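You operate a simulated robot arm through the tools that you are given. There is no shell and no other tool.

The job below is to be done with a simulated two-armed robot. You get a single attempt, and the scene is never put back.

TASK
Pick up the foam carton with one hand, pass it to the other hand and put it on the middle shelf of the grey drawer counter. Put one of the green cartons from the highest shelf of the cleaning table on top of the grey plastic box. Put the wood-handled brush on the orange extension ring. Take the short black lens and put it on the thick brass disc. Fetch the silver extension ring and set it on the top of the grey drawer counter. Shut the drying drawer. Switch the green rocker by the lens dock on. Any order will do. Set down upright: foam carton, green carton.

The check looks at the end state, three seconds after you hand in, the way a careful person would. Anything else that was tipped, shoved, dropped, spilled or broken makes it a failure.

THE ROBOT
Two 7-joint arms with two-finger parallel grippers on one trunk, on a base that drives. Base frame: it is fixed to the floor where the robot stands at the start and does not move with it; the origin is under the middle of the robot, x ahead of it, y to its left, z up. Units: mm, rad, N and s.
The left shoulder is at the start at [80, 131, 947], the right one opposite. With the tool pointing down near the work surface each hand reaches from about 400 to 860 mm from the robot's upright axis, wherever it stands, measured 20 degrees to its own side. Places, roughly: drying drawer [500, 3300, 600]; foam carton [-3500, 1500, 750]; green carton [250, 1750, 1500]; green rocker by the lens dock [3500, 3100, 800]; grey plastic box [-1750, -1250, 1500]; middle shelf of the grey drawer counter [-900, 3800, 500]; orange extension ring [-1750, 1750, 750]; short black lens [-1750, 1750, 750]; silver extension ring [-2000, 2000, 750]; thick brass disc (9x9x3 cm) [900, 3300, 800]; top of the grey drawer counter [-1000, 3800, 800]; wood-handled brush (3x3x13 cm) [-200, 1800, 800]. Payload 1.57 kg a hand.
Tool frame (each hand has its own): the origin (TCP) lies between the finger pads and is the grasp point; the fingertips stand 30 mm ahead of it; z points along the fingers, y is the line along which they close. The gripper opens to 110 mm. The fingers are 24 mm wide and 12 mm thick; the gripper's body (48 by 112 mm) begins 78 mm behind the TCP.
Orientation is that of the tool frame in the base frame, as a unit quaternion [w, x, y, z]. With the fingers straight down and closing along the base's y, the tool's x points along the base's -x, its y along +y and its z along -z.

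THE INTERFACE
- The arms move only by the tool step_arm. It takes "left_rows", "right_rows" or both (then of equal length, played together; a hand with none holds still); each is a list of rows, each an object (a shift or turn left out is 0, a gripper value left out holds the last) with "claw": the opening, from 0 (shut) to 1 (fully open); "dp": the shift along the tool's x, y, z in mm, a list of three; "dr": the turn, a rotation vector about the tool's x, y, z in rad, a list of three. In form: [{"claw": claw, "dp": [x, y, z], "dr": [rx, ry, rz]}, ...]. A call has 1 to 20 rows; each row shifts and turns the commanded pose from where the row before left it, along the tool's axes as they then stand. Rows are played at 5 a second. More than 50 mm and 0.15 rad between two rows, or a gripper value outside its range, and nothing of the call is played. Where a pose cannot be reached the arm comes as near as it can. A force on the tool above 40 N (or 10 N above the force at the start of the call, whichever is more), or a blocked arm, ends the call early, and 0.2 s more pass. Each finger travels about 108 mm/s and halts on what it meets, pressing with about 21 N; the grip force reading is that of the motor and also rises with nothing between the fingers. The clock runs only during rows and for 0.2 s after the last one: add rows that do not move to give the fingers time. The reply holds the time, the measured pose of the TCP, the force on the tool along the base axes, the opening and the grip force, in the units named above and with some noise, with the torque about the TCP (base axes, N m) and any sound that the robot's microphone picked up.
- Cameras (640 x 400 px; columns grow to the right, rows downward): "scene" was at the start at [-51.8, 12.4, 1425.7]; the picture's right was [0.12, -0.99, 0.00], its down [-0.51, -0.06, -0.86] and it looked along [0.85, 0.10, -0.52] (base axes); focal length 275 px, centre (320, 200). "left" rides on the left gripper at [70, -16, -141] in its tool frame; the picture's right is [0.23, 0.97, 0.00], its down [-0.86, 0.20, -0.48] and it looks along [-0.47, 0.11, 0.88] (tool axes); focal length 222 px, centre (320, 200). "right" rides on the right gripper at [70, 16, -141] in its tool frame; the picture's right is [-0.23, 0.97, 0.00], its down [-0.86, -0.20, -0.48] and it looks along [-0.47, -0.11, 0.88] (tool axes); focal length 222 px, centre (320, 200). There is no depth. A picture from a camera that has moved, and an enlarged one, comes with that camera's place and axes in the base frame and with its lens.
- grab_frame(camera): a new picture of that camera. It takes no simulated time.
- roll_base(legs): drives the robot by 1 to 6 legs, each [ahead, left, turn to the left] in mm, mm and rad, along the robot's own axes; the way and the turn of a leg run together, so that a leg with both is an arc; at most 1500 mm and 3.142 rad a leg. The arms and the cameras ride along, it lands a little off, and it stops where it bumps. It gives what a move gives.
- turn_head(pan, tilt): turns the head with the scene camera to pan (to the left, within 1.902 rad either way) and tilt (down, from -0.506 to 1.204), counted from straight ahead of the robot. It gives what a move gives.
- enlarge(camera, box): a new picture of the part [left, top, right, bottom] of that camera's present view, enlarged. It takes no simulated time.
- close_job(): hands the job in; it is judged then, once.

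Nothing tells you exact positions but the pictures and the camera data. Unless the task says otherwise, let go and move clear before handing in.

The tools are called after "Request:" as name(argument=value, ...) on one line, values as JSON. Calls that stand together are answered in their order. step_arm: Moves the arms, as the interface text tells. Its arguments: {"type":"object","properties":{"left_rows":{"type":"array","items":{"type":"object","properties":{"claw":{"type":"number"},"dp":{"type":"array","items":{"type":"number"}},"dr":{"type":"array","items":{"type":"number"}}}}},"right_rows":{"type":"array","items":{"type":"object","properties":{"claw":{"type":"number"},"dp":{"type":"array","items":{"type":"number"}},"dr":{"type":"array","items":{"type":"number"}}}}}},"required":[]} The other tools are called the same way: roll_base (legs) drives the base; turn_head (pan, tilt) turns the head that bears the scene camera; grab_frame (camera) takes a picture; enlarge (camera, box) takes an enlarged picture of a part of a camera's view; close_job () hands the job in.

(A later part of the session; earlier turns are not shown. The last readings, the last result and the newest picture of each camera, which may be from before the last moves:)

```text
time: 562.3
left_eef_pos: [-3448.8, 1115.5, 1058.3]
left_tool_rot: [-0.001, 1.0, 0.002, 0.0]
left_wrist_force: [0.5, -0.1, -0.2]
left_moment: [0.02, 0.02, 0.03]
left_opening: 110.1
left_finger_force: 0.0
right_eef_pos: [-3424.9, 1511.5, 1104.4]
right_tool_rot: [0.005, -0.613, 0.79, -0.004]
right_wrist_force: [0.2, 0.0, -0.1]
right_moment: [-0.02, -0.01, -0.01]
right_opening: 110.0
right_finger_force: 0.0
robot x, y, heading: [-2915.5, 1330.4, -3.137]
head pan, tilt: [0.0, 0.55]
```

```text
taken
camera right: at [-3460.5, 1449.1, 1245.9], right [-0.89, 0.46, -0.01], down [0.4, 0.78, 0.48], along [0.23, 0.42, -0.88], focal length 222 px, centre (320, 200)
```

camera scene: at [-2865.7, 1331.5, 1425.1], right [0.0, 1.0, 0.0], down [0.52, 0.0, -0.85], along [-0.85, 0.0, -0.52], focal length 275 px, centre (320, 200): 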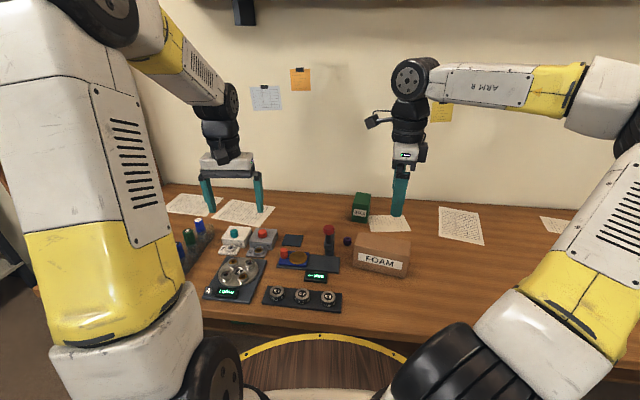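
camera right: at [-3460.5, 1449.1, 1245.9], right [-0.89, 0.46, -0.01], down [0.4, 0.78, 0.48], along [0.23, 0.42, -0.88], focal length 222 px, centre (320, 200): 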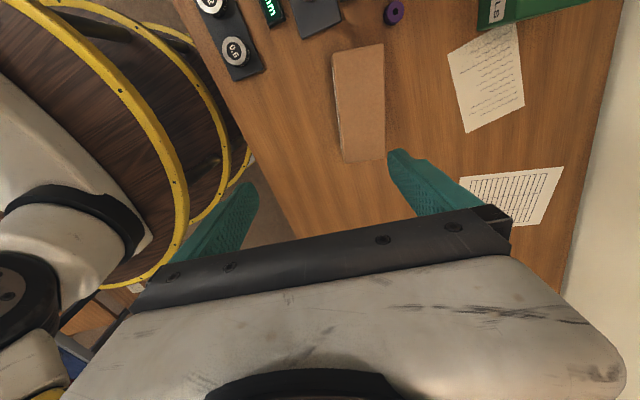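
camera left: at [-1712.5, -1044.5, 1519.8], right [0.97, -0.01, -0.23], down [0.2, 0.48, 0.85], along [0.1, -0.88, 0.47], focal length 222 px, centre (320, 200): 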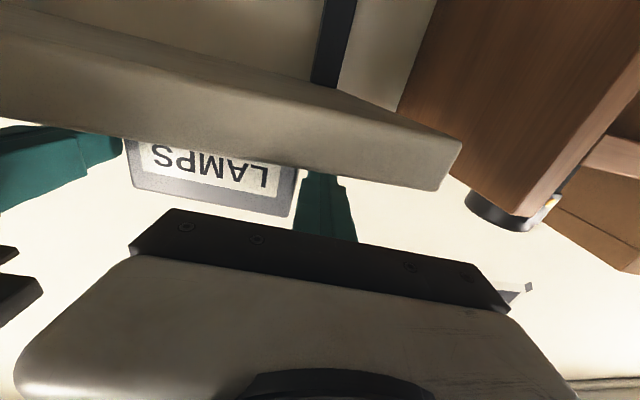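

Request:
enlarge(camera="scene", box=[320, 200, 440, 290])

Request:
enlarge(camera="right", box=[260, 0, 460, 180])

```text
4.44 times, centred on (380, 245) of scene
camera zoom: at [-2865.7, 1331.5, 1425.1], right [0.0, 1.0, 0.0], down [0.52, 0.0, -0.85], along [-0.85, 0.0, -0.52], focal length 1220 px, centre (53, 0)
```

zoom: 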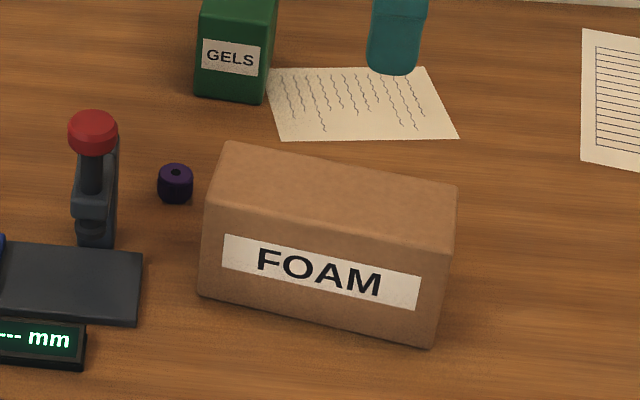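

```text
2.22 times, centred on (360, 90) of right
camera zoom: at [-3460.5, 1449.1, 1245.9], right [-0.89, 0.46, -0.01], down [0.4, 0.78, 0.48], along [0.23, 0.42, -0.88], focal length 494 px, centre (231, 444)
```

zoom: 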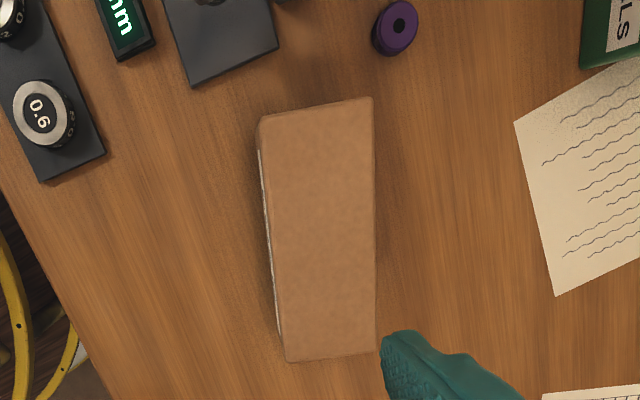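

Refined: carton 155×68×83, top z≈889, centre ≈[-3493, 1517]. I align the right hand over its left half and lower.

Request:
step_arm(right_rows=[{"dr": [0, 0, 0.067]}, {"dp": [28, 33.3, 0]}, {"dp": [28.2, 33.3, 0]}, {"dp": [0, 0, 45]}, {"dp": [0, 0, 45]}, {"dp": [0, 0, 40]}, {}])

Request:
grab_frame(camera="right")

Request:
enlarge(camera="scene", box=[310, 160, 450, 290])

```text
time: 563.9
left_eef_pos: [-3448.7, 1116.3, 1059.3]
left_tool_rot: [0.0, 1.0, 0.002, -0.001]
left_wrist_force: [-1.3, -0.5, 0.0]
left_moment: [0.02, 0.02, -0.01]
left_opening: 110.3
left_finger_force: 0.0
right_eef_pos: [-3463.2, 1493.0, 972.6]
right_tool_rot: [0.004, -0.586, 0.81, -0.004]
right_wrist_force: [-0.1, -0.4, -0.1]
right_moment: [0.0, -0.01, 0.02]
right_opening: 110.2
right_finger_force: 0.0
right hand out of reach, approached as far as the arm can: row 3
robot x, y, heading: [-2912.6, 1331.3, -3.139]
head pan, tilt: [0.0, 0.55]
```

```text
taken
camera right: at [-3503.3, 1434.4, 1114.3], right [-0.85, 0.52, -0.01], down [0.45, 0.75, 0.48], along [0.26, 0.41, -0.87], focal length 222 px, centre (320, 200)
```

right: 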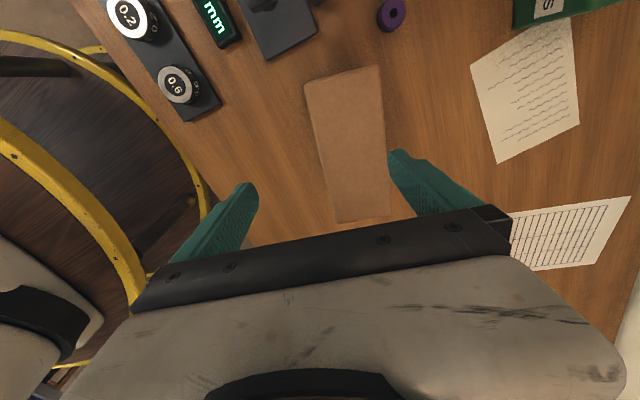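

```text
3.08 times, centred on (380, 225) of scene
camera zoom: at [-2865.7, 1331.5, 1425.1], right [0.0, 1.0, 0.0], down [0.52, 0.0, -0.85], along [-0.85, 0.0, -0.52], focal length 845 px, centre (135, 123)
```

zoom: 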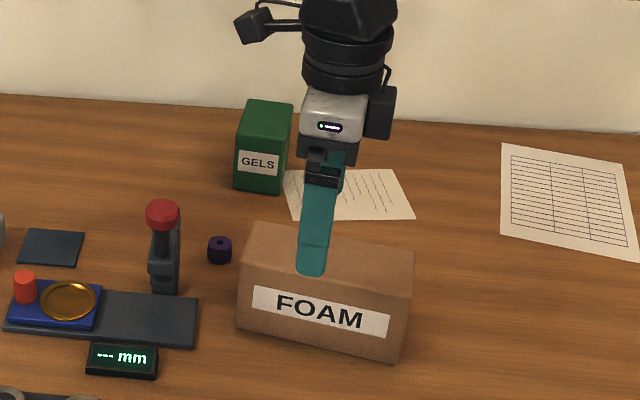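

Request:
step_arm(right_rows=[{"dp": [13, 18, 0]}, {"dp": [13, 18, 0]}, {}])

Request:
grab_frame(camera="right")

```text
time: 564.7
left_eef_pos: [-3450.5, 1114.8, 1059.1]
left_tool_rot: [0.0, 1.0, 0.002, -0.001]
left_wrist_force: [0.3, 0.5, 0.3]
left_moment: [0.05, 0.01, 0.0]
left_opening: 110.0
left_finger_force: 0.1
right_eef_pos: [-3487.0, 1499.2, 967.3]
right_tool_rot: [0.005, -0.585, 0.811, -0.005]
right_wrist_force: [1.0, -0.1, 0.2]
right_moment: [0.01, 0.04, -0.01]
right_opening: 109.8
right_finger_force: 0.1
right hand out of reach, approached as far as the arm can: row 1, 2
robot x, y, heading: [-2913.1, 1329.8, -3.137]
head pan, tilt: [0.0, 0.55]
```

```text
taken
camera right: at [-3525.7, 1439.6, 1108.6], right [-0.85, 0.52, -0.01], down [0.45, 0.75, 0.48], along [0.26, 0.41, -0.87], focal length 222 px, centre (320, 200)
```

right: 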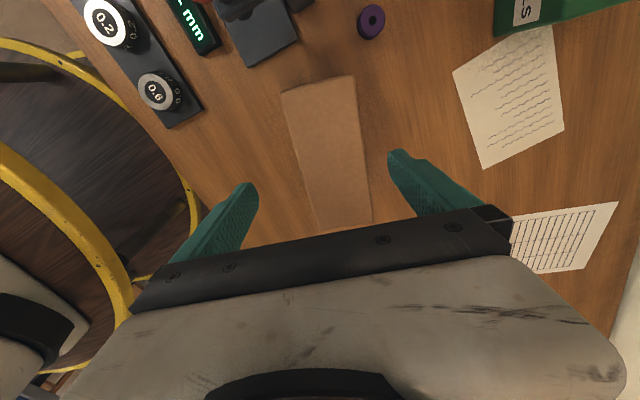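

The yawed right hand is near a joint limit here. I shift the base 70 mm to its left so the hand works further out to the right.

Request:
roll_base(legs=[[0, 80, 0]])

Request:
step_arm(right_rows=[{"dp": [-20, 20, 0]}, {"dp": [-20, 20, 0]}, {"dp": [-10, 10, 0]}, {}])

Request:
grab_frame(camera="right")

```text
time: 565.8
left_eef_pos: [-3448.9, 1033.8, 1059.8]
left_tool_rot: [0.001, 1.0, 0.002, -0.001]
left_wrist_force: [-0.2, 0.2, 0.3]
left_moment: [-0.03, -0.01, -0.02]
left_opening: 110.2
left_finger_force: 0.1
right_eef_pos: [-3486.6, 1418.0, 968.1]
right_tool_rot: [0.005, -0.585, 0.811, -0.004]
right_wrist_force: [-0.1, -0.3, 0.2]
right_moment: [0.04, 0.02, -0.03]
right_opening: 110.0
right_finger_force: 0.1
robot x, y, heading: [-2912.0, 1249.4, -3.141]
head pan, tilt: [0.0, 0.55]
```

```text
time: 566.8
left_eef_pos: [-3447.4, 1033.5, 1059.4]
left_tool_rot: [0.0, 1.0, 0.002, -0.001]
left_wrist_force: [0.1, 0.1, 0.1]
left_moment: [-0.03, -0.02, -0.01]
left_opening: 110.0
left_finger_force: 0.1
right_eef_pos: [-3518.2, 1482.1, 966.9]
right_tool_rot: [0.006, -0.586, 0.81, -0.004]
right_wrist_force: [0.1, 0.2, -0.1]
right_moment: [0.01, 0.0, -0.03]
right_opening: 109.9
right_finger_force: 0.1
robot x, y, heading: [-2916.6, 1248.2, -3.137]
head pan, tilt: [0.0, 0.55]
```

```text
taken
camera right: at [-3556.9, 1422.4, 1108.3], right [-0.85, 0.52, -0.01], down [0.45, 0.75, 0.48], along [0.26, 0.41, -0.87], focal length 222 px, centre (320, 200)
```

right: 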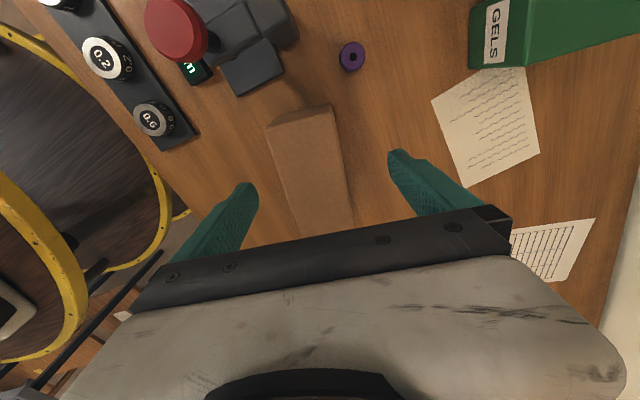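

Well aligned now; I shift 10 mm and lower onto the carton.

Request:
step_arm(right_rows=[{"dp": [0, -10, 0]}, {"dp": [0, 0, 40]}, {"dp": [0, 0, 40]}, {"dp": [0, 0, 25]}, {}])

Request:
grab_frame(camera="right")

Request:
enlarge(camera="scene", box=[340, 190, 480, 300])

```text
time: 568.0
left_eef_pos: [-3448.7, 1035.3, 1058.2]
left_tool_rot: [0.0, 1.0, 0.002, -0.001]
left_wrist_force: [0.1, -0.2, 0.7]
left_moment: [-0.01, 0.02, -0.01]
left_opening: 109.9
left_finger_force: 0.0
right_eef_pos: [-3506.8, 1477.5, 862.7]
right_tool_rot: [0.005, -0.586, 0.81, -0.004]
right_wrist_force: [-0.5, 0.2, 0.7]
right_moment: [-0.01, -0.01, -0.01]
right_opening: 110.1
right_finger_force: 0.1
robot x, y, heading: [-2912.7, 1250.6, -3.136]
head pan, tilt: [0.0, 0.55]
```

```text
taken
camera right: at [-3546.5, 1418.0, 1003.4], right [-0.85, 0.52, -0.01], down [0.45, 0.75, 0.48], along [0.26, 0.41, -0.87], focal length 222 px, centre (320, 200)
```

right: 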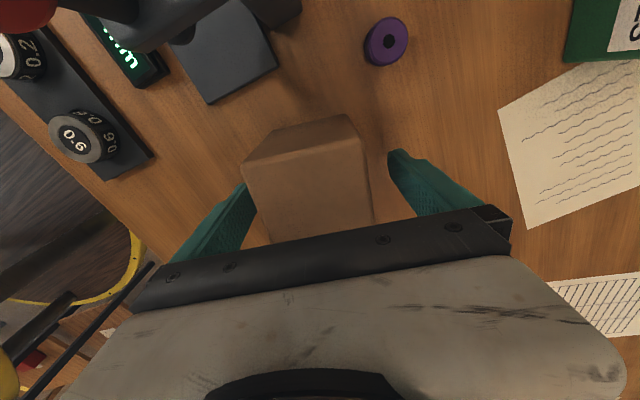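

```text
3.64 times, centred on (410, 245) of scene
camera zoom: at [-2865.4, 1250.9, 1425.1], right [0.0, 1.0, 0.0], down [0.52, 0.0, -0.85], along [-0.85, 0.0, -0.52], focal length 998 px, centre (-7, 36)
```

zoom: 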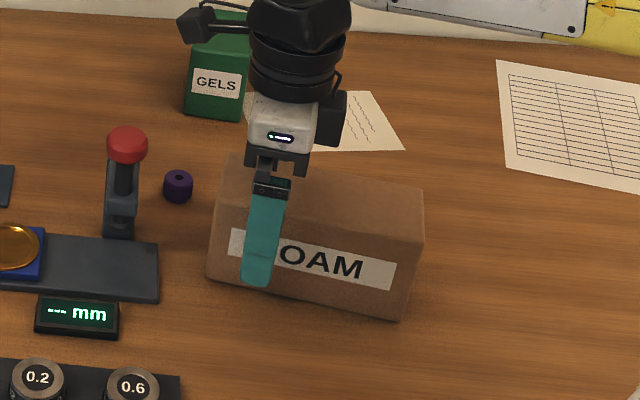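

Request:
step_arm(right_rows=[{"claw": 0.8}, {"claw": 0.7}, {"claw": 0.4}, {"claw": 0.0}, {"claw": 0.0}, {"claw": 0.0}])

Request:
step_arm(right_rows=[{"dp": [0, 0, -4]}, {"dp": [0, 0, -8]}, {"dp": [0, 0, -12]}, {"dp": [0, 0, -20]}, {"dp": [0, 0, -30]}, {}])

Request:
grab_frame(camera="right")

Request:
enlarge(camera="scene", box=[340, 190, 480, 300])

```text
time: 569.4
left_eef_pos: [-3447.8, 1032.8, 1059.4]
left_tool_rot: [0.0, 1.0, 0.002, -0.001]
left_wrist_force: [0.1, 0.4, 0.3]
left_moment: [0.02, -0.03, 0.06]
left_opening: 109.8
left_finger_force: 0.0
right_eef_pos: [-3506.2, 1476.8, 862.3]
right_tool_rot: [0.005, -0.586, 0.811, -0.004]
right_wrist_force: [-0.3, 0.5, -0.4]
right_moment: [0.02, 0.07, 0.01]
right_opening: 69.7
right_finger_force: 21.0
robot x, y, heading: [-2911.7, 1251.6, -3.136]
head pan, tilt: [0.0, 0.55]
```

```text
time: 570.8
left_eef_pos: [-3448.7, 1033.7, 1059.5]
left_tool_rot: [-0.001, 1.0, 0.001, -0.001]
left_wrist_force: [-1.3, -0.5, 0.0]
left_moment: [0.03, 0.01, 0.0]
left_opening: 109.6
left_finger_force: 0.0
right_eef_pos: [-3506.8, 1477.7, 936.2]
right_tool_rot: [0.005, -0.585, 0.811, -0.004]
right_wrist_force: [-0.2, 0.1, -1.3]
right_moment: [-0.01, 0.05, -0.02]
right_opening: 69.8
right_finger_force: 21.0
robot x, y, heading: [-2912.5, 1245.7, -3.136]
head pan, tilt: [0.0, 0.55]
```

```text
taken
camera right: at [-3547.0, 1418.6, 1077.5], right [-0.85, 0.52, -0.01], down [0.45, 0.75, 0.48], along [0.26, 0.41, -0.87], focal length 222 px, centre (320, 200)
```

right: 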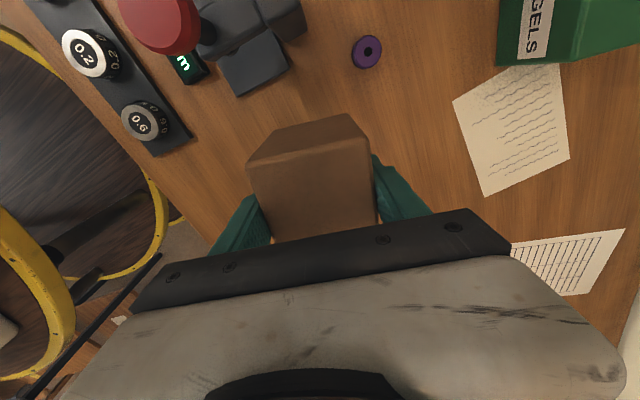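

```text
3.64 times, centred on (410, 245) of scene
camera zoom: at [-2865.5, 1250.9, 1425.2], right [0.0, 1.0, 0.0], down [0.52, 0.0, -0.85], along [-0.85, 0.0, -0.52], focal length 998 px, centre (-7, 36)
```

zoom: 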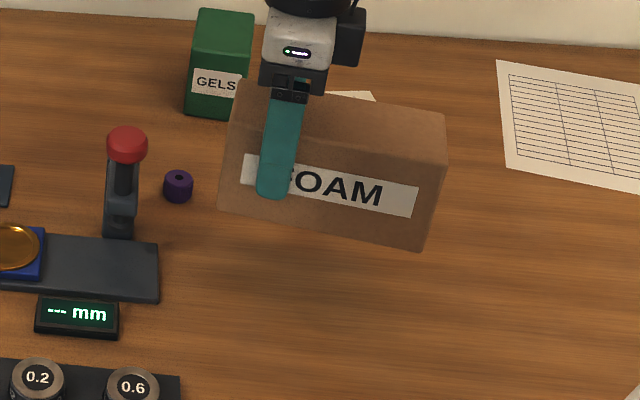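

The carton is lifted level. I raise it, back off from the bench and turn the hand so that the carton points forward.

Request:
step_arm(right_rows=[{"dp": [0, 0, -40]}, {"dp": [0, 0, -40]}, {}])

Request:
roll_base(legs=[[-450, 0, 0]])

Request:
step_arm(right_rows=[{"dr": [0, 0, 0.125]}, {"dr": [0, 0, 0.125]}, {"dr": [0, 0, 0.125]}, {"dr": [0, 0, 0.125]}, {"dr": [0, 0, 0.125]}, {"dr": [0, 0, 0.125]}, {"dr": [0, 0, 0.125]}, {"dr": [0, 0, 0.125]}, {"dr": [0, 0, 0.125]}, {"dr": [0, 0, 0.125]}, {}])

Request:
grab_frame(camera="scene")

Request:
grab_frame(camera="right")

```text
time: 571.5
left_eef_pos: [-3448.5, 1033.8, 1059.9]
left_tool_rot: [0.0, 1.0, 0.001, 0.0]
left_wrist_force: [-0.1, -0.3, -0.4]
left_moment: [0.02, 0.02, -0.01]
left_opening: 109.9
left_finger_force: 0.3
right_eef_pos: [-3509.5, 1478.0, 1017.0]
right_tool_rot: [0.005, -0.586, 0.81, -0.004]
right_wrist_force: [-0.1, -0.1, -1.2]
right_moment: [-0.02, -0.02, 0.0]
right_opening: 69.7
right_finger_force: 21.1
robot x, y, heading: [-2916.1, 1253.0, -3.138]
head pan, tilt: [0.0, 0.55]
```

```text
time: 574.3
left_eef_pos: [-2991.0, 1035.1, 1058.5]
left_tool_rot: [0.0, 1.0, 0.005, -0.001]
left_wrist_force: [0.0, 1.3, -1.2]
left_moment: [0.0, 0.02, -0.03]
left_opening: 109.6
left_finger_force: 0.1
right_eef_pos: [-3054.3, 1478.5, 1016.5]
right_tool_rot: [0.006, -0.587, 0.809, -0.003]
right_wrist_force: [0.1, -0.7, -1.3]
right_moment: [-0.04, 0.05, -0.01]
right_opening: 69.6
right_finger_force: 21.3
robot x, y, heading: [-2459.8, 1249.4, -3.134]
head pan, tilt: [0.0, 0.55]
```

```text
time: 576.7
left_eef_pos: [-2991.4, 1034.6, 1058.5]
left_tool_rot: [0.0, 1.0, 0.004, -0.001]
left_wrist_force: [0.6, -0.3, 0.4]
left_moment: [0.0, -0.02, -0.02]
left_opening: 109.8
left_finger_force: 0.0
right_eef_pos: [-3054.2, 1479.2, 1017.3]
right_tool_rot: [0.007, -0.003, 1.0, 0.0]
right_wrist_force: [0.2, -0.3, -0.7]
right_moment: [0.02, 0.04, 0.01]
right_opening: 69.8
right_finger_force: 20.8
robot x, y, heading: [-2459.9, 1252.6, -3.133]
head pan, tilt: [0.0, 0.55]
```

```text
taken
camera scene: at [-2409.0, 1254.1, 1425.2], right [-0.01, 1.0, 0.0], down [0.52, 0.0, -0.85], along [-0.85, -0.01, -0.52], focal length 275 px, centre (320, 200)
```

scene: 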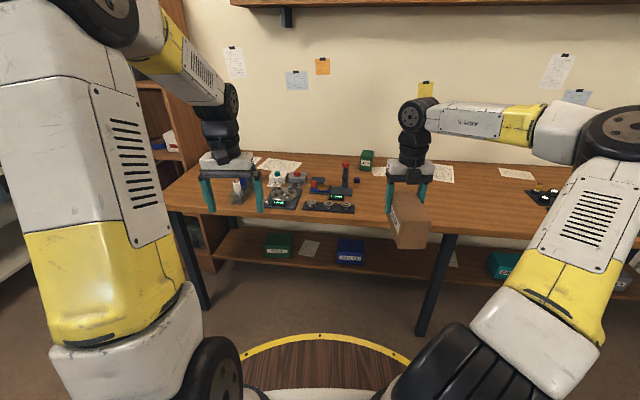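

```text
taken
camera right: at [-3125.7, 1496.0, 1157.5], right [0.22, 0.97, 0.0], down [0.85, -0.2, 0.49], along [0.48, -0.11, -0.87], focal length 222 px, centre (320, 200)
```

right: 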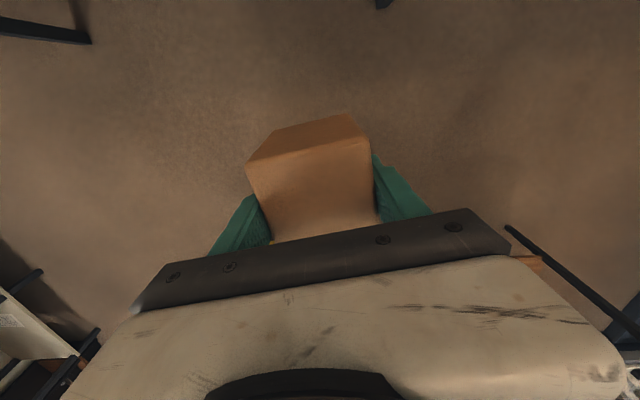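

The carton now points toward me. I tilt the left hand 45° and bring it to the middle, then the right hand will bring the carton in front of it.

Request:
step_arm(left_rows=[{"dr": [0, -0.131, 0]}, {"dr": [0, -0.131, 0]}, {"dr": [0, -0.131, 0]}, {"dr": [0, -0.131, 0]}, {"dr": [0, -0.131, 0]}, {"dr": [0, -0.131, 0]}, {"dp": [6.9, -36.7, -14.1]}, {"dp": [6.9, -36.7, -14.1]}, {"dp": [6.9, -36.7, -14.1]}, {"dp": [6.9, -36.7, -14.1]}, {"dp": [6.9, -36.7, -14.1]}, {"dp": [6.9, -36.7, -14.1]}, {"dp": [6.9, -36.7, -14.1]}, {}])

Request:
grab_frame(camera="scene")

Request:
grab_frame(camera="left")

```text
time: 579.7
left_eef_pos: [-2888.9, 1291.6, 1094.2]
left_tool_rot: [0.0, 0.924, 0.004, -0.383]
left_wrist_force: [-0.8, 0.3, -0.2]
left_moment: [-0.03, -0.01, 0.01]
left_opening: 110.1
left_finger_force: 0.0
left hand out of reach, approached as far as the arm can: row 6, 7
right_eef_pos: [-3054.3, 1478.9, 1016.6]
right_tool_rot: [0.006, -0.003, 1.0, 0.0]
right_wrist_force: [0.0, 0.0, -1.0]
right_moment: [-0.02, 0.01, 0.01]
right_opening: 69.7
right_finger_force: 21.7
robot x, y, heading: [-2457.4, 1250.3, -3.135]
head pan, tilt: [0.0, 0.55]
```

```text
taken
camera scene: at [-2408.9, 1254.1, 1425.1], right [-0.01, 1.0, 0.0], down [0.52, 0.0, -0.85], along [-0.85, -0.01, -0.52], focal length 275 px, centre (320, 200)
```

scene: 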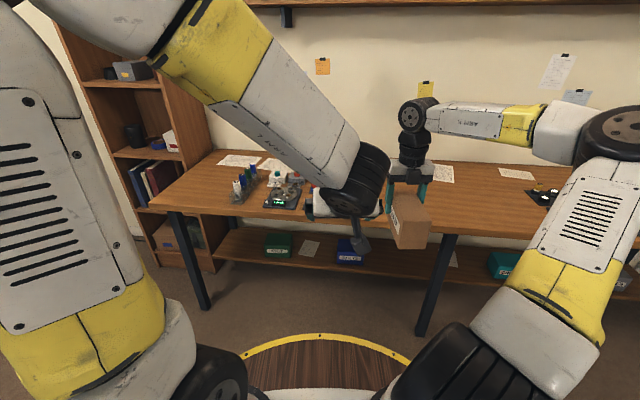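

```text
taken
camera left: at [-2741.1, 1310.6, 1143.9], right [0.17, -0.97, -0.16], down [-0.26, -0.2, 0.94], along [-0.95, -0.12, -0.29], focal length 222 px, centre (320, 200)
```

left: 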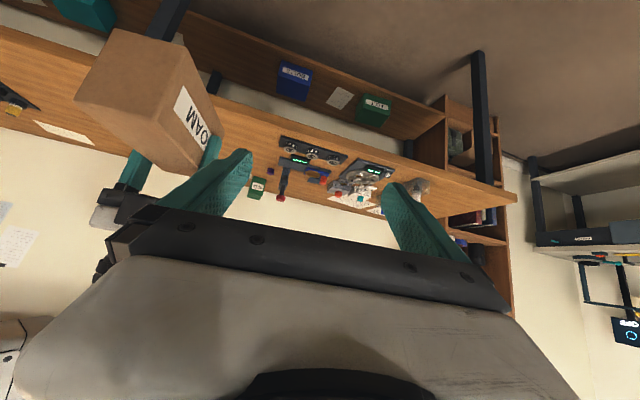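

Request:
step_arm(right_rows=[{"dp": [0, -38, 0]}, {"dp": [0, -38, 0]}, {"dp": [0, -38, 0]}, {"dp": [0, -38, 0]}, {"dp": [0, -35, 0]}, {}])

Request:
grab_frame(camera="left")

Request:
grab_frame(camera="scene")

```text
time: 581.1
left_eef_pos: [-2890.4, 1292.2, 1095.4]
left_tool_rot: [0.002, 0.923, 0.005, -0.384]
left_wrist_force: [0.3, 0.8, -0.8]
left_moment: [-0.01, -0.02, -0.02]
left_opening: 110.0
left_finger_force: 0.0
right_eef_pos: [-3053.3, 1446.8, 1014.4]
right_tool_rot: [0.006, -0.002, 1.0, 0.0]
right_wrist_force: [0.1, 0.1, -0.4]
right_moment: [-0.02, 0.05, 0.0]
right_opening: 69.8
right_finger_force: 20.8
right hand out of reach, approached as far as the arm can: row 1, 2, 3, 4, 5
robot x, y, heading: [-2460.6, 1252.3, -3.133]
head pan, tilt: [0.0, 0.55]
```

```text
taken
camera left: at [-2741.5, 1310.3, 1143.9], right [0.17, -0.97, -0.16], down [-0.26, -0.2, 0.94], along [-0.95, -0.12, -0.29], focal length 222 px, centre (320, 200)
```

left: 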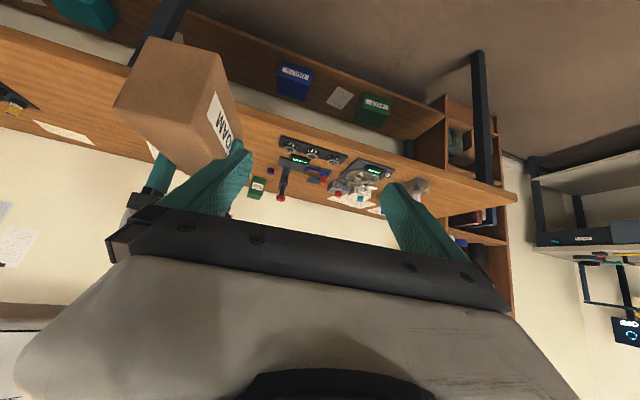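

```text
taken
camera scene: at [-2409.0, 1254.1, 1425.1], right [-0.01, 1.0, 0.0], down [0.52, 0.0, -0.85], along [-0.85, -0.01, -0.52], focal length 275 px, centre (320, 200)
```

scene: 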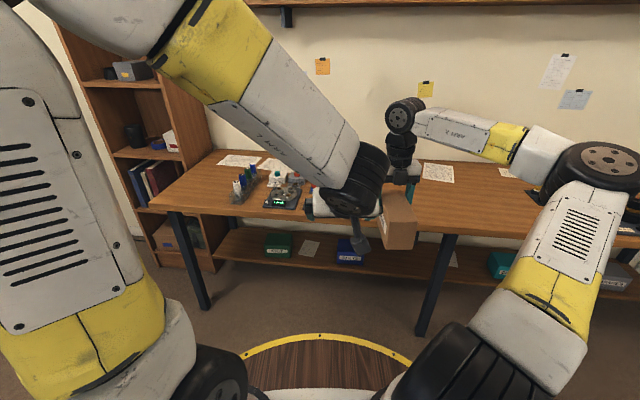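

The right hand cannot come further across, so I bring the left hand over to it instead.

Request:
step_arm(left_rows=[{"dp": [0, -39, 0]}, {"dp": [0, -39, 0]}, {"dp": [0, -39, 0]}, {"dp": [0, -38, 0]}, {}])

Request:
grab_frame(camera="left")

Request:
grab_frame(camera="scene")

```text
time: 582.3
left_eef_pos: [-2892.0, 1447.0, 1093.1]
left_tool_rot: [0.002, 0.923, 0.005, -0.385]
left_wrist_force: [0.1, 0.2, 0.5]
left_moment: [0.02, 0.01, 0.0]
left_opening: 109.8
left_finger_force: 0.0
right_eef_pos: [-3052.8, 1446.4, 1016.2]
right_tool_rot: [0.006, -0.002, 1.0, -0.001]
right_wrist_force: [-0.1, 0.1, -1.9]
right_moment: [0.0, 0.08, 0.02]
right_opening: 70.1
right_finger_force: 20.7
robot x, y, heading: [-2455.3, 1253.7, -3.132]
head pan, tilt: [0.0, 0.55]
```

```text
taken
camera left: at [-2743.7, 1465.8, 1143.9], right [0.17, -0.97, -0.16], down [-0.26, -0.2, 0.94], along [-0.95, -0.12, -0.29], focal length 222 px, centre (320, 200)
```

left: 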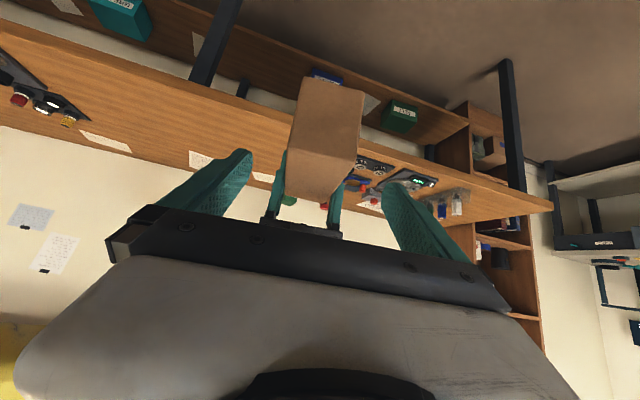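

```text
taken
camera scene: at [-2409.0, 1254.1, 1425.1], right [-0.01, 1.0, 0.0], down [0.52, 0.0, -0.85], along [-0.85, -0.01, -0.52], focal length 275 px, centre (320, 200)
```

scene: 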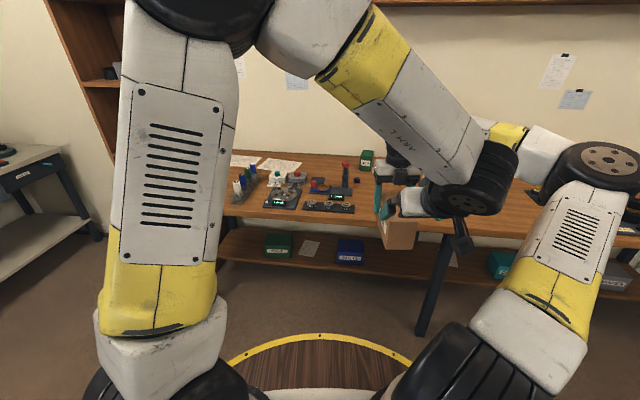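

The left hand straddles the carton's line. I advance it along its axis around the near end.

Request:
step_arm(left_rows=[{"dp": [1, 0, 30]}, {"dp": [1, 0, 30]}, {"dp": [1, 0, 30]}, {}])

Request:
grab_frame(camera="left")

Request:
enlarge(camera="scene", box=[340, 130, 480, 260])

```text
time: 583.3
left_eef_pos: [-2952.5, 1448.9, 1029.3]
left_tool_rot: [0.001, 0.923, 0.005, -0.384]
left_wrist_force: [-0.1, 0.5, -0.1]
left_moment: [0.01, 0.0, -0.01]
left_opening: 109.9
left_finger_force: 0.0
right_eef_pos: [-3053.5, 1446.7, 1015.6]
right_tool_rot: [0.006, -0.002, 1.0, 0.0]
right_wrist_force: [-0.1, -0.6, -1.0]
right_moment: [0.0, 0.06, 0.03]
right_opening: 69.6
right_finger_force: 20.7
robot x, y, heading: [-2460.0, 1254.4, -3.133]
head pan, tilt: [0.0, 0.55]
```

```text
taken
camera left: at [-2805.3, 1465.3, 1078.6], right [0.17, -0.97, -0.16], down [-0.26, -0.2, 0.94], along [-0.95, -0.12, -0.29], focal length 222 px, centre (320, 200)
```

left: 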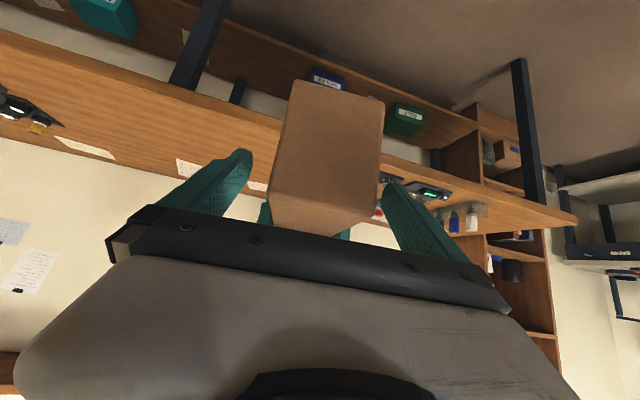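

```text
3.08 times, centred on (410, 195) of scene
camera zoom: at [-2409.0, 1254.2, 1425.1], right [-0.01, 1.0, 0.0], down [0.52, 0.0, -0.85], along [-0.85, -0.01, -0.52], focal length 845 px, centre (43, 215)
```

zoom: 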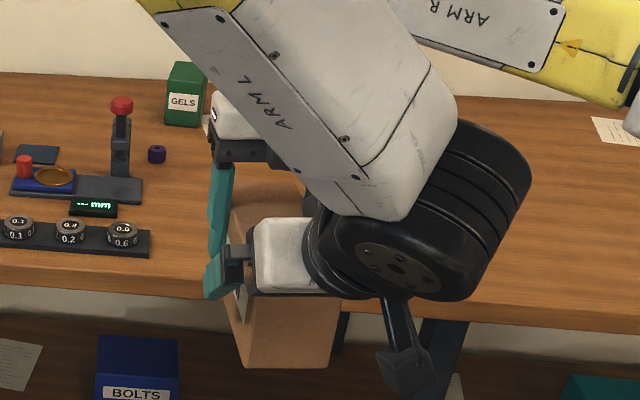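

Geometry agrees (carton centred within 2 mm). I advance the last part.

Request:
step_arm(left_rows=[{"dp": [1, 2, 18]}, {"dp": [1, 0, 18]}, {}])

Request:
grab_frame(camera="left")

```text
time: 584.1
left_eef_pos: [-2977.9, 1444.6, 1001.9]
left_tool_rot: [0.001, 0.923, 0.004, -0.384]
left_wrist_force: [0.3, -0.3, -0.2]
left_moment: [0.0, 0.0, 0.0]
left_opening: 110.0
left_finger_force: 0.0
right_eef_pos: [-3053.4, 1446.6, 1015.8]
right_tool_rot: [0.007, -0.002, 1.0, 0.0]
right_wrist_force: [0.1, -0.8, -1.0]
right_moment: [-0.01, 0.09, -0.01]
right_opening: 69.6
right_finger_force: 20.9
robot x, y, heading: [-2457.0, 1252.3, -3.13]
head pan, tilt: [0.0, 0.55]
```

```text
taken
camera left: at [-2829.2, 1463.1, 1051.3], right [0.17, -0.97, -0.16], down [-0.26, -0.2, 0.94], along [-0.95, -0.12, -0.29], focal length 222 px, centre (320, 200)
```

left: 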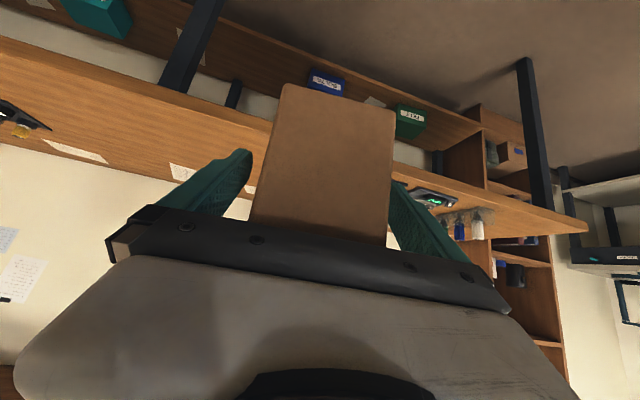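

Now the left hand closes; then the right releases.

Request:
step_arm(left_rows=[{"claw": 0.85}, {"claw": 0.7}, {"claw": 0.5}, {"claw": 0.2}, {"claw": 0.0}, {"claw": 0.0}])

Request:
step_arm(right_rows=[{"claw": 0.68}, {"claw": 0.75}, {"claw": 0.85}, {"claw": 0.9}, {}, {"dp": [0, 0, -20]}, {"dp": [0, 0, -35]}, {"dp": [0, 0, -35]}, {"dp": [0, 0, -35]}, {}])

Request:
grab_frame(camera="left")

Request:
grab_frame(camera="right")

Request:
grab_frame(camera="scene")

```text
time: 585.5
left_eef_pos: [-2977.0, 1445.2, 1001.8]
left_tool_rot: [0.002, 0.924, 0.004, -0.383]
left_wrist_force: [-5.7, 11.0, -3.0]
left_moment: [0.04, -0.21, -0.36]
left_opening: 69.8
left_finger_force: 20.7
right_eef_pos: [-3051.4, 1445.9, 1016.3]
right_tool_rot: [0.006, -0.004, 1.0, 0.0]
right_wrist_force: [5.4, -11.6, 2.4]
right_moment: [-0.17, -0.13, -0.52]
right_opening: 69.7
right_finger_force: 21.3
robot x, y, heading: [-2457.4, 1255.0, -3.13]
head pan, tilt: [0.0, 0.55]
```

```text
time: 587.7
left_eef_pos: [-2976.9, 1444.8, 1001.8]
left_tool_rot: [0.002, 0.924, 0.005, -0.383]
left_wrist_force: [0.4, -0.6, -0.3]
left_moment: [0.03, -0.03, -0.02]
left_opening: 69.9
left_finger_force: 20.7
right_eef_pos: [-3057.7, 1475.7, 1126.7]
right_tool_rot: [0.005, -0.001, 1.0, -0.001]
right_wrist_force: [-0.2, -0.2, 0.3]
right_moment: [-0.01, 0.01, -0.03]
right_opening: 98.9
right_finger_force: 0.0
right hand out of reach, approached as far as the arm can: row 7, 8, 9
robot x, y, heading: [-2460.5, 1252.7, -3.136]
head pan, tilt: [0.0, 0.55]
```

```text
taken
camera left: at [-2829.1, 1463.2, 1051.4], right [0.17, -0.97, -0.16], down [-0.26, -0.2, 0.94], along [-0.95, -0.12, -0.29], focal length 222 px, centre (320, 200)
```

left: 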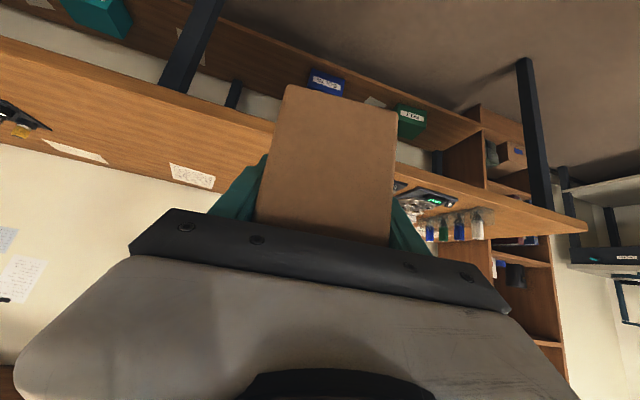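

```text
taken
camera right: at [-3129.2, 1493.8, 1267.8], right [0.23, 0.97, 0.0], down [0.85, -0.2, 0.49], along [0.48, -0.11, -0.87], focal length 222 px, centre (320, 200)
```

right: 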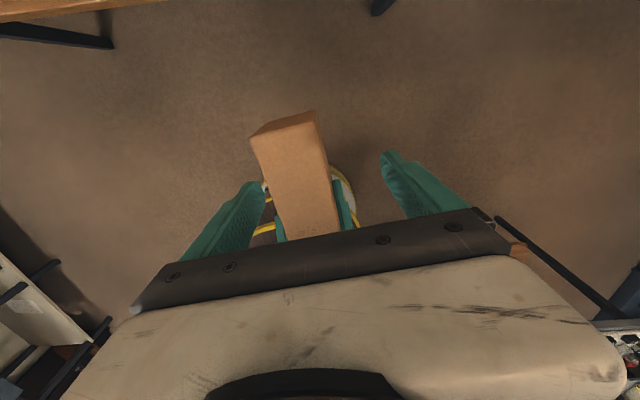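

```text
taken
camera scene: at [-2409.0, 1254.2, 1425.2], right [-0.01, 1.0, 0.0], down [0.52, 0.0, -0.85], along [-0.85, -0.01, -0.52], focal length 275 px, centre (320, 200)
```

scene: 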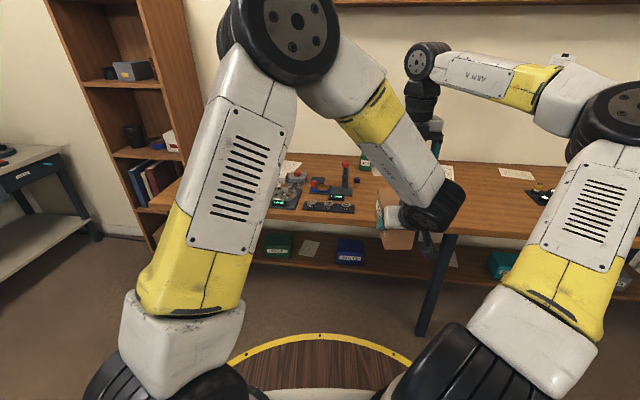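

The left hand holds the carton now. I bring it back to its own side and raise it, then drive to the grey counter.

Request:
step_arm(left_rows=[{"dp": [-10, 40, -10]}, {"dp": [-20, 40, -20]}, {"dp": [-20, 40, -20]}, {"dp": [-20, 40, -20]}, {"dp": [0, 42, 0]}, {"dp": [0, 42, 0]}, {"dp": [0, 42, 0]}, {}], right_rows=[{}, {"dp": [0, 10, 0]}, {"dp": [0, 20, 0]}, {"dp": [0, 20, 0]}, {"dp": [0, 20, 0]}, {"dp": [0, 10, 0]}, {}, {}])

Request:
grab_frame(camera="scene")

Request:
grab_frame(camera="left")

```text
time: 589.5
left_eef_pos: [-2973.0, 1156.1, 1101.1]
left_tool_rot: [0.001, 0.924, 0.004, -0.383]
left_wrist_force: [0.7, -0.7, -0.9]
left_moment: [0.03, -0.04, -0.01]
left_opening: 69.6
left_finger_force: 21.1
right_eef_pos: [-3058.6, 1555.3, 1125.1]
right_tool_rot: [0.006, -0.003, 1.0, 0.0]
right_wrist_force: [0.1, 0.5, 0.1]
right_moment: [0.0, 0.0, 0.02]
right_opening: 99.1
right_finger_force: 0.0
robot x, y, heading: [-2458.9, 1250.1, -3.134]
head pan, tilt: [0.0, 0.55]
```

```text
taken
camera scene: at [-2409.0, 1254.2, 1425.1], right [-0.01, 1.0, 0.0], down [0.52, 0.0, -0.85], along [-0.85, -0.01, -0.52], focal length 275 px, centre (320, 200)
```

scene: 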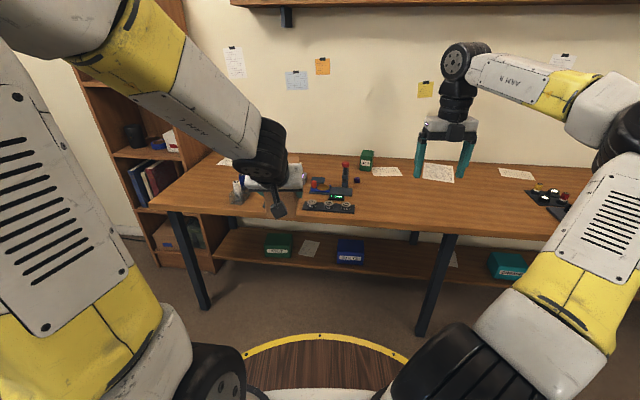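

```text
taken
camera left: at [-2825.9, 1175.5, 1150.5], right [0.17, -0.97, -0.16], down [-0.26, -0.2, 0.94], along [-0.95, -0.12, -0.29], focal length 222 px, centre (320, 200)
```

left: 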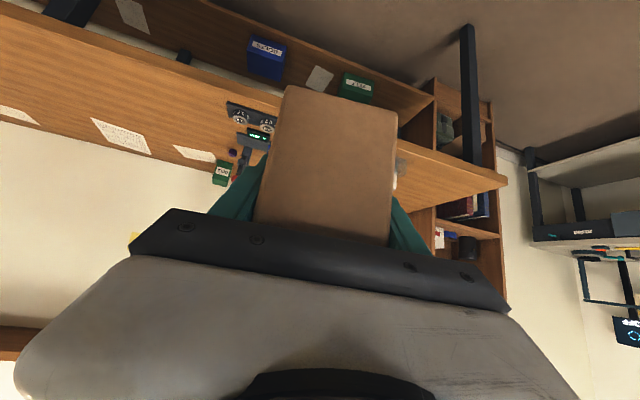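

Good. Now I drive round to the grey counter.

Request:
roll_base(legs=[[0, 0, -1.571], [0, 270, 0], [1480, 0, 0], [0, 0, -1.571], [1450, 0, 0]])

Request:
roll_base(legs=[[180, 0, 0], [0, 0, 1.571]])

Request:
turn_head(pan=0, tilt=0.6)

Request:
grab_frame(camera="scene")

```text
time: 609.0
left_eef_pos: [-1703.8, 2841.9, 1099.7]
left_tool_rot: [0.383, -0.01, 0.924, 0.003]
left_wrist_force: [0.2, 0.4, -1.6]
left_moment: [-0.03, 0.04, -0.05]
left_opening: 69.7
left_finger_force: 20.7
right_eef_pos: [-1612.6, 2444.6, 1126.2]
right_tool_rot: [0.0, 1.0, 0.01, -0.008]
right_wrist_force: [0.4, 0.6, -0.1]
right_moment: [-0.05, 0.03, 0.02]
right_opening: 98.8
right_finger_force: 0.1
robot x, y, heading: [-2217.0, 2736.6, 0.025]
head pan, tilt: [0.0, 0.55]
stopped in leg 5: the robot was blocked; the commanded pose is now the measured one
```

```text
time: 609.7
left_eef_pos: [-1701.1, 2841.3, 1100.2]
left_tool_rot: [0.383, -0.008, 0.924, 0.002]
left_wrist_force: [-0.4, -0.1, -1.3]
left_moment: [-0.02, 0.03, 0.04]
left_opening: 70.0
left_finger_force: 21.2
right_eef_pos: [-1613.0, 2442.7, 1124.8]
right_tool_rot: [-0.001, 1.0, 0.008, -0.008]
right_wrist_force: [0.3, 0.2, 1.1]
right_moment: [0.03, 0.05, 0.02]
right_opening: 99.0
right_finger_force: 0.1
robot x, y, heading: [-2216.2, 2741.7, 0.017]
head pan, tilt: [0.0, 0.55]
stopped in leg 1: the robot was blocked; the commanded pose is now the measured one
```

```text
time: 610.3
left_eef_pos: [-1700.7, 2839.8, 1099.8]
left_tool_rot: [0.383, -0.009, 0.924, 0.003]
left_wrist_force: [0.0, -0.9, -0.7]
left_moment: [0.02, 0.05, 0.03]
left_opening: 69.9
left_finger_force: 20.9
right_eef_pos: [-1612.5, 2443.7, 1125.4]
right_tool_rot: [0.0, 1.0, 0.008, -0.007]
right_wrist_force: [-0.3, -0.1, -0.2]
right_moment: [0.0, 0.0, -0.03]
right_opening: 99.0
right_finger_force: 0.1
robot x, y, heading: [-2221.2, 2741.9, 0.016]
head pan, tilt: [0.0, 0.6]
```

```text
taken
camera scene: at [-2269.0, 2742.4, 1420.7], right [0.02, -1.0, 0.0], down [-0.56, -0.01, -0.83], along [0.82, 0.02, -0.56], focal length 275 px, centre (320, 200)
```

scene: 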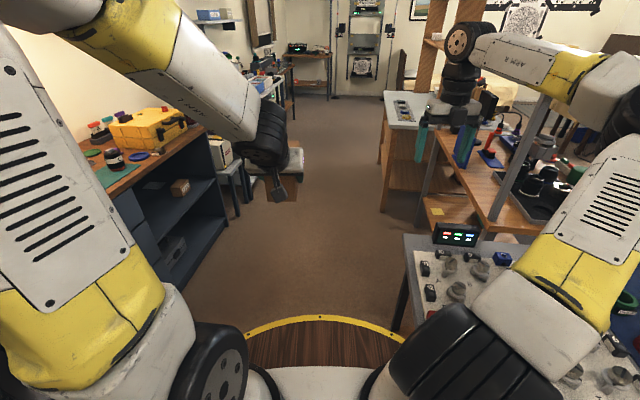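

The base bumped the ring table's rear corner. I check whether anything on it was disturbed.

Request:
turn_head(pan=-0.7, tilt=0.7)

Request:
grab_frame(camera="scene")

Request:
turn_head(pan=-1.3, tilt=0.7)

Request:
grab_frame(camera="scene")

```text
time: 611.4
left_eef_pos: [-1701.6, 2841.2, 1099.7]
left_tool_rot: [0.383, -0.009, 0.924, 0.003]
left_wrist_force: [0.5, -0.2, -0.3]
left_moment: [0.01, 0.07, 0.03]
left_opening: 69.5
left_finger_force: 20.9
right_eef_pos: [-1612.8, 2445.0, 1124.5]
right_tool_rot: [0.0, 1.0, 0.008, -0.008]
right_wrist_force: [0.0, 0.8, -0.2]
right_moment: [-0.02, -0.03, 0.01]
right_opening: 98.9
right_finger_force: 0.0
robot x, y, heading: [-2214.8, 2742.9, 0.023]
head pan, tilt: [-0.7, 0.7]
```

```text
taken
camera scene: at [-2291.3, 2687.2, 1412.0], right [-0.63, -0.78, 0.0], down [-0.5, 0.4, -0.76], along [0.59, -0.48, -0.64], focal length 275 px, centre (320, 200)
```

scene: 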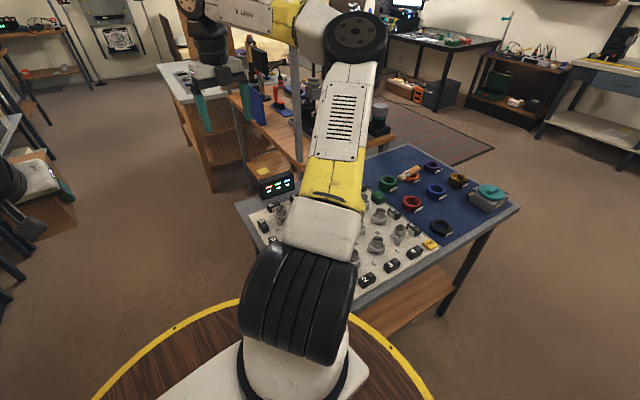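

```text
time: 612.4
left_eef_pos: [-1701.3, 2842.0, 1099.8]
left_tool_rot: [0.383, -0.009, 0.924, 0.003]
left_wrist_force: [0.0, 1.0, -1.6]
left_moment: [0.02, 0.01, 0.0]
left_opening: 69.6
left_finger_force: 21.1
right_eef_pos: [-1613.8, 2443.3, 1124.4]
right_tool_rot: [-0.001, 1.0, 0.008, -0.008]
right_wrist_force: [-0.3, -0.2, -0.4]
right_moment: [0.01, 0.0, -0.03]
right_opening: 99.1
right_finger_force: 0.2
robot x, y, heading: [-2217.8, 2742.9, 0.012]
head pan, tilt: [-1.3, 0.7]
```

```text
taken
camera scene: at [-2333.0, 2659.3, 1412.0], right [-0.96, -0.29, 0.0], down [-0.18, 0.62, -0.76], along [0.22, -0.73, -0.64], focal length 275 px, centre (320, 200)
```

scene: 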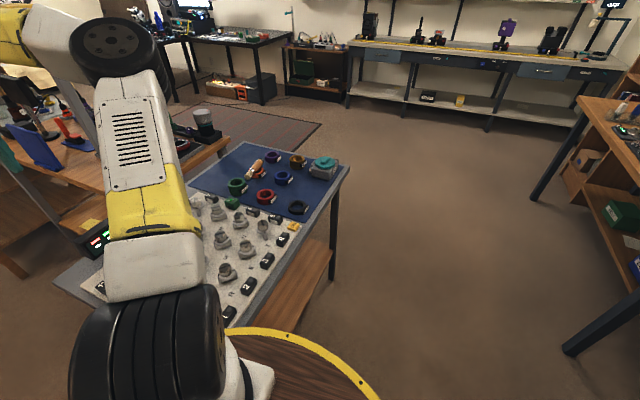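

Request:
enlarge(camera="scene", box=[180, 130, 360, 260])

```text
3.08 times, centred on (270, 195) of scene
camera zoom: at [-2333.0, 2659.3, 1412.0], right [-0.96, -0.29, 0.0], down [-0.18, 0.62, -0.76], along [0.22, -0.73, -0.64], focal length 845 px, centre (474, 215)
```

zoom: 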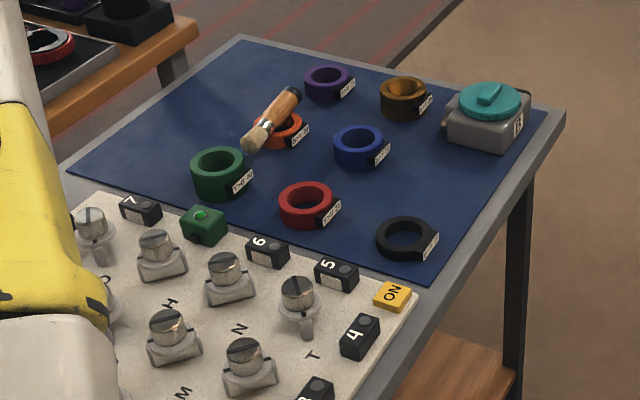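

Everything is intact and the brush still lies on its ring. I move away from the table and continue.

Request:
roll_base(legs=[[0, 110, -0.015], [1190, 0, 0], [0, 0, 1.571]])

Request:
turn_head(pan=0, tilt=0.6)

Request:
grab_frame(camera="scene")

Request:
enlarge(camera="scene", box=[220, 180, 480, 340])

```text
time: 623.0
left_eef_pos: [-1112.8, 3377.0, 1100.5]
left_tool_rot: [0.271, -0.653, 0.653, 0.27]
left_wrist_force: [0.0, -0.4, -1.3]
left_moment: [-0.03, -0.02, -0.04]
left_opening: 69.8
left_finger_force: 20.8
right_eef_pos: [-715.5, 3456.7, 1125.2]
right_tool_rot: [0.005, 0.708, 0.706, -0.006]
right_wrist_force: [-0.2, -0.1, 0.3]
right_moment: [0.02, 0.02, 0.02]
right_opening: 99.0
right_finger_force: 0.0
robot x, y, heading: [-1024.4, 2857.7, 1.576]
head pan, tilt: [-1.3, 0.7]
```

```text
time: 624.5
left_eef_pos: [-1113.3, 3376.6, 1100.3]
left_tool_rot: [0.271, -0.653, 0.654, 0.27]
left_wrist_force: [0.1, 0.0, -0.6]
left_moment: [-0.03, 0.01, -0.01]
left_opening: 69.9
left_finger_force: 21.1
right_eef_pos: [-715.1, 3456.5, 1125.0]
right_tool_rot: [0.006, 0.708, 0.707, -0.007]
right_wrist_force: [-0.9, 0.6, -0.2]
right_moment: [-0.01, -0.01, 0.05]
right_opening: 98.9
right_finger_force: 0.1
robot x, y, heading: [-1025.8, 2856.2, 1.572]
head pan, tilt: [0.0, 0.6]
```

```text
taken
camera scene: at [-1025.2, 2809.1, 1420.6], right [1.0, 0.0, 0.0], down [0.0, -0.57, -0.82], along [0.0, 0.82, -0.57], focal length 275 px, centre (320, 200)
```

scene: 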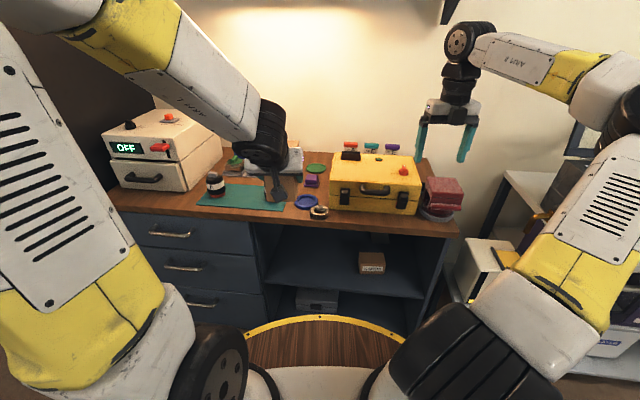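

```text
2.46 times, centred on (350, 260) of scene
camera zoom: at [-1025.2, 2809.1, 1420.6], right [1.0, 0.0, 0.0], down [0.0, -0.57, -0.82], along [0.0, 0.82, -0.57], focal length 676 px, centre (246, 52)
```

zoom: 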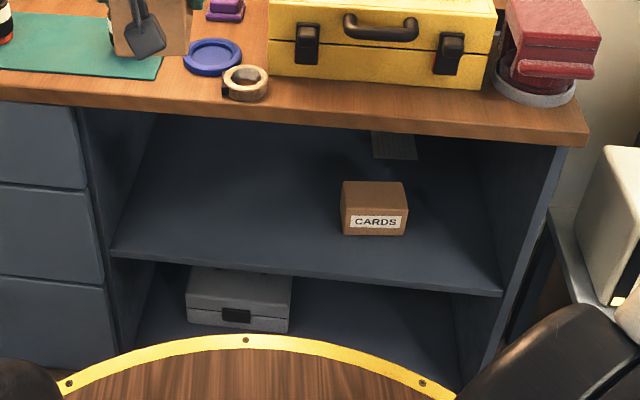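

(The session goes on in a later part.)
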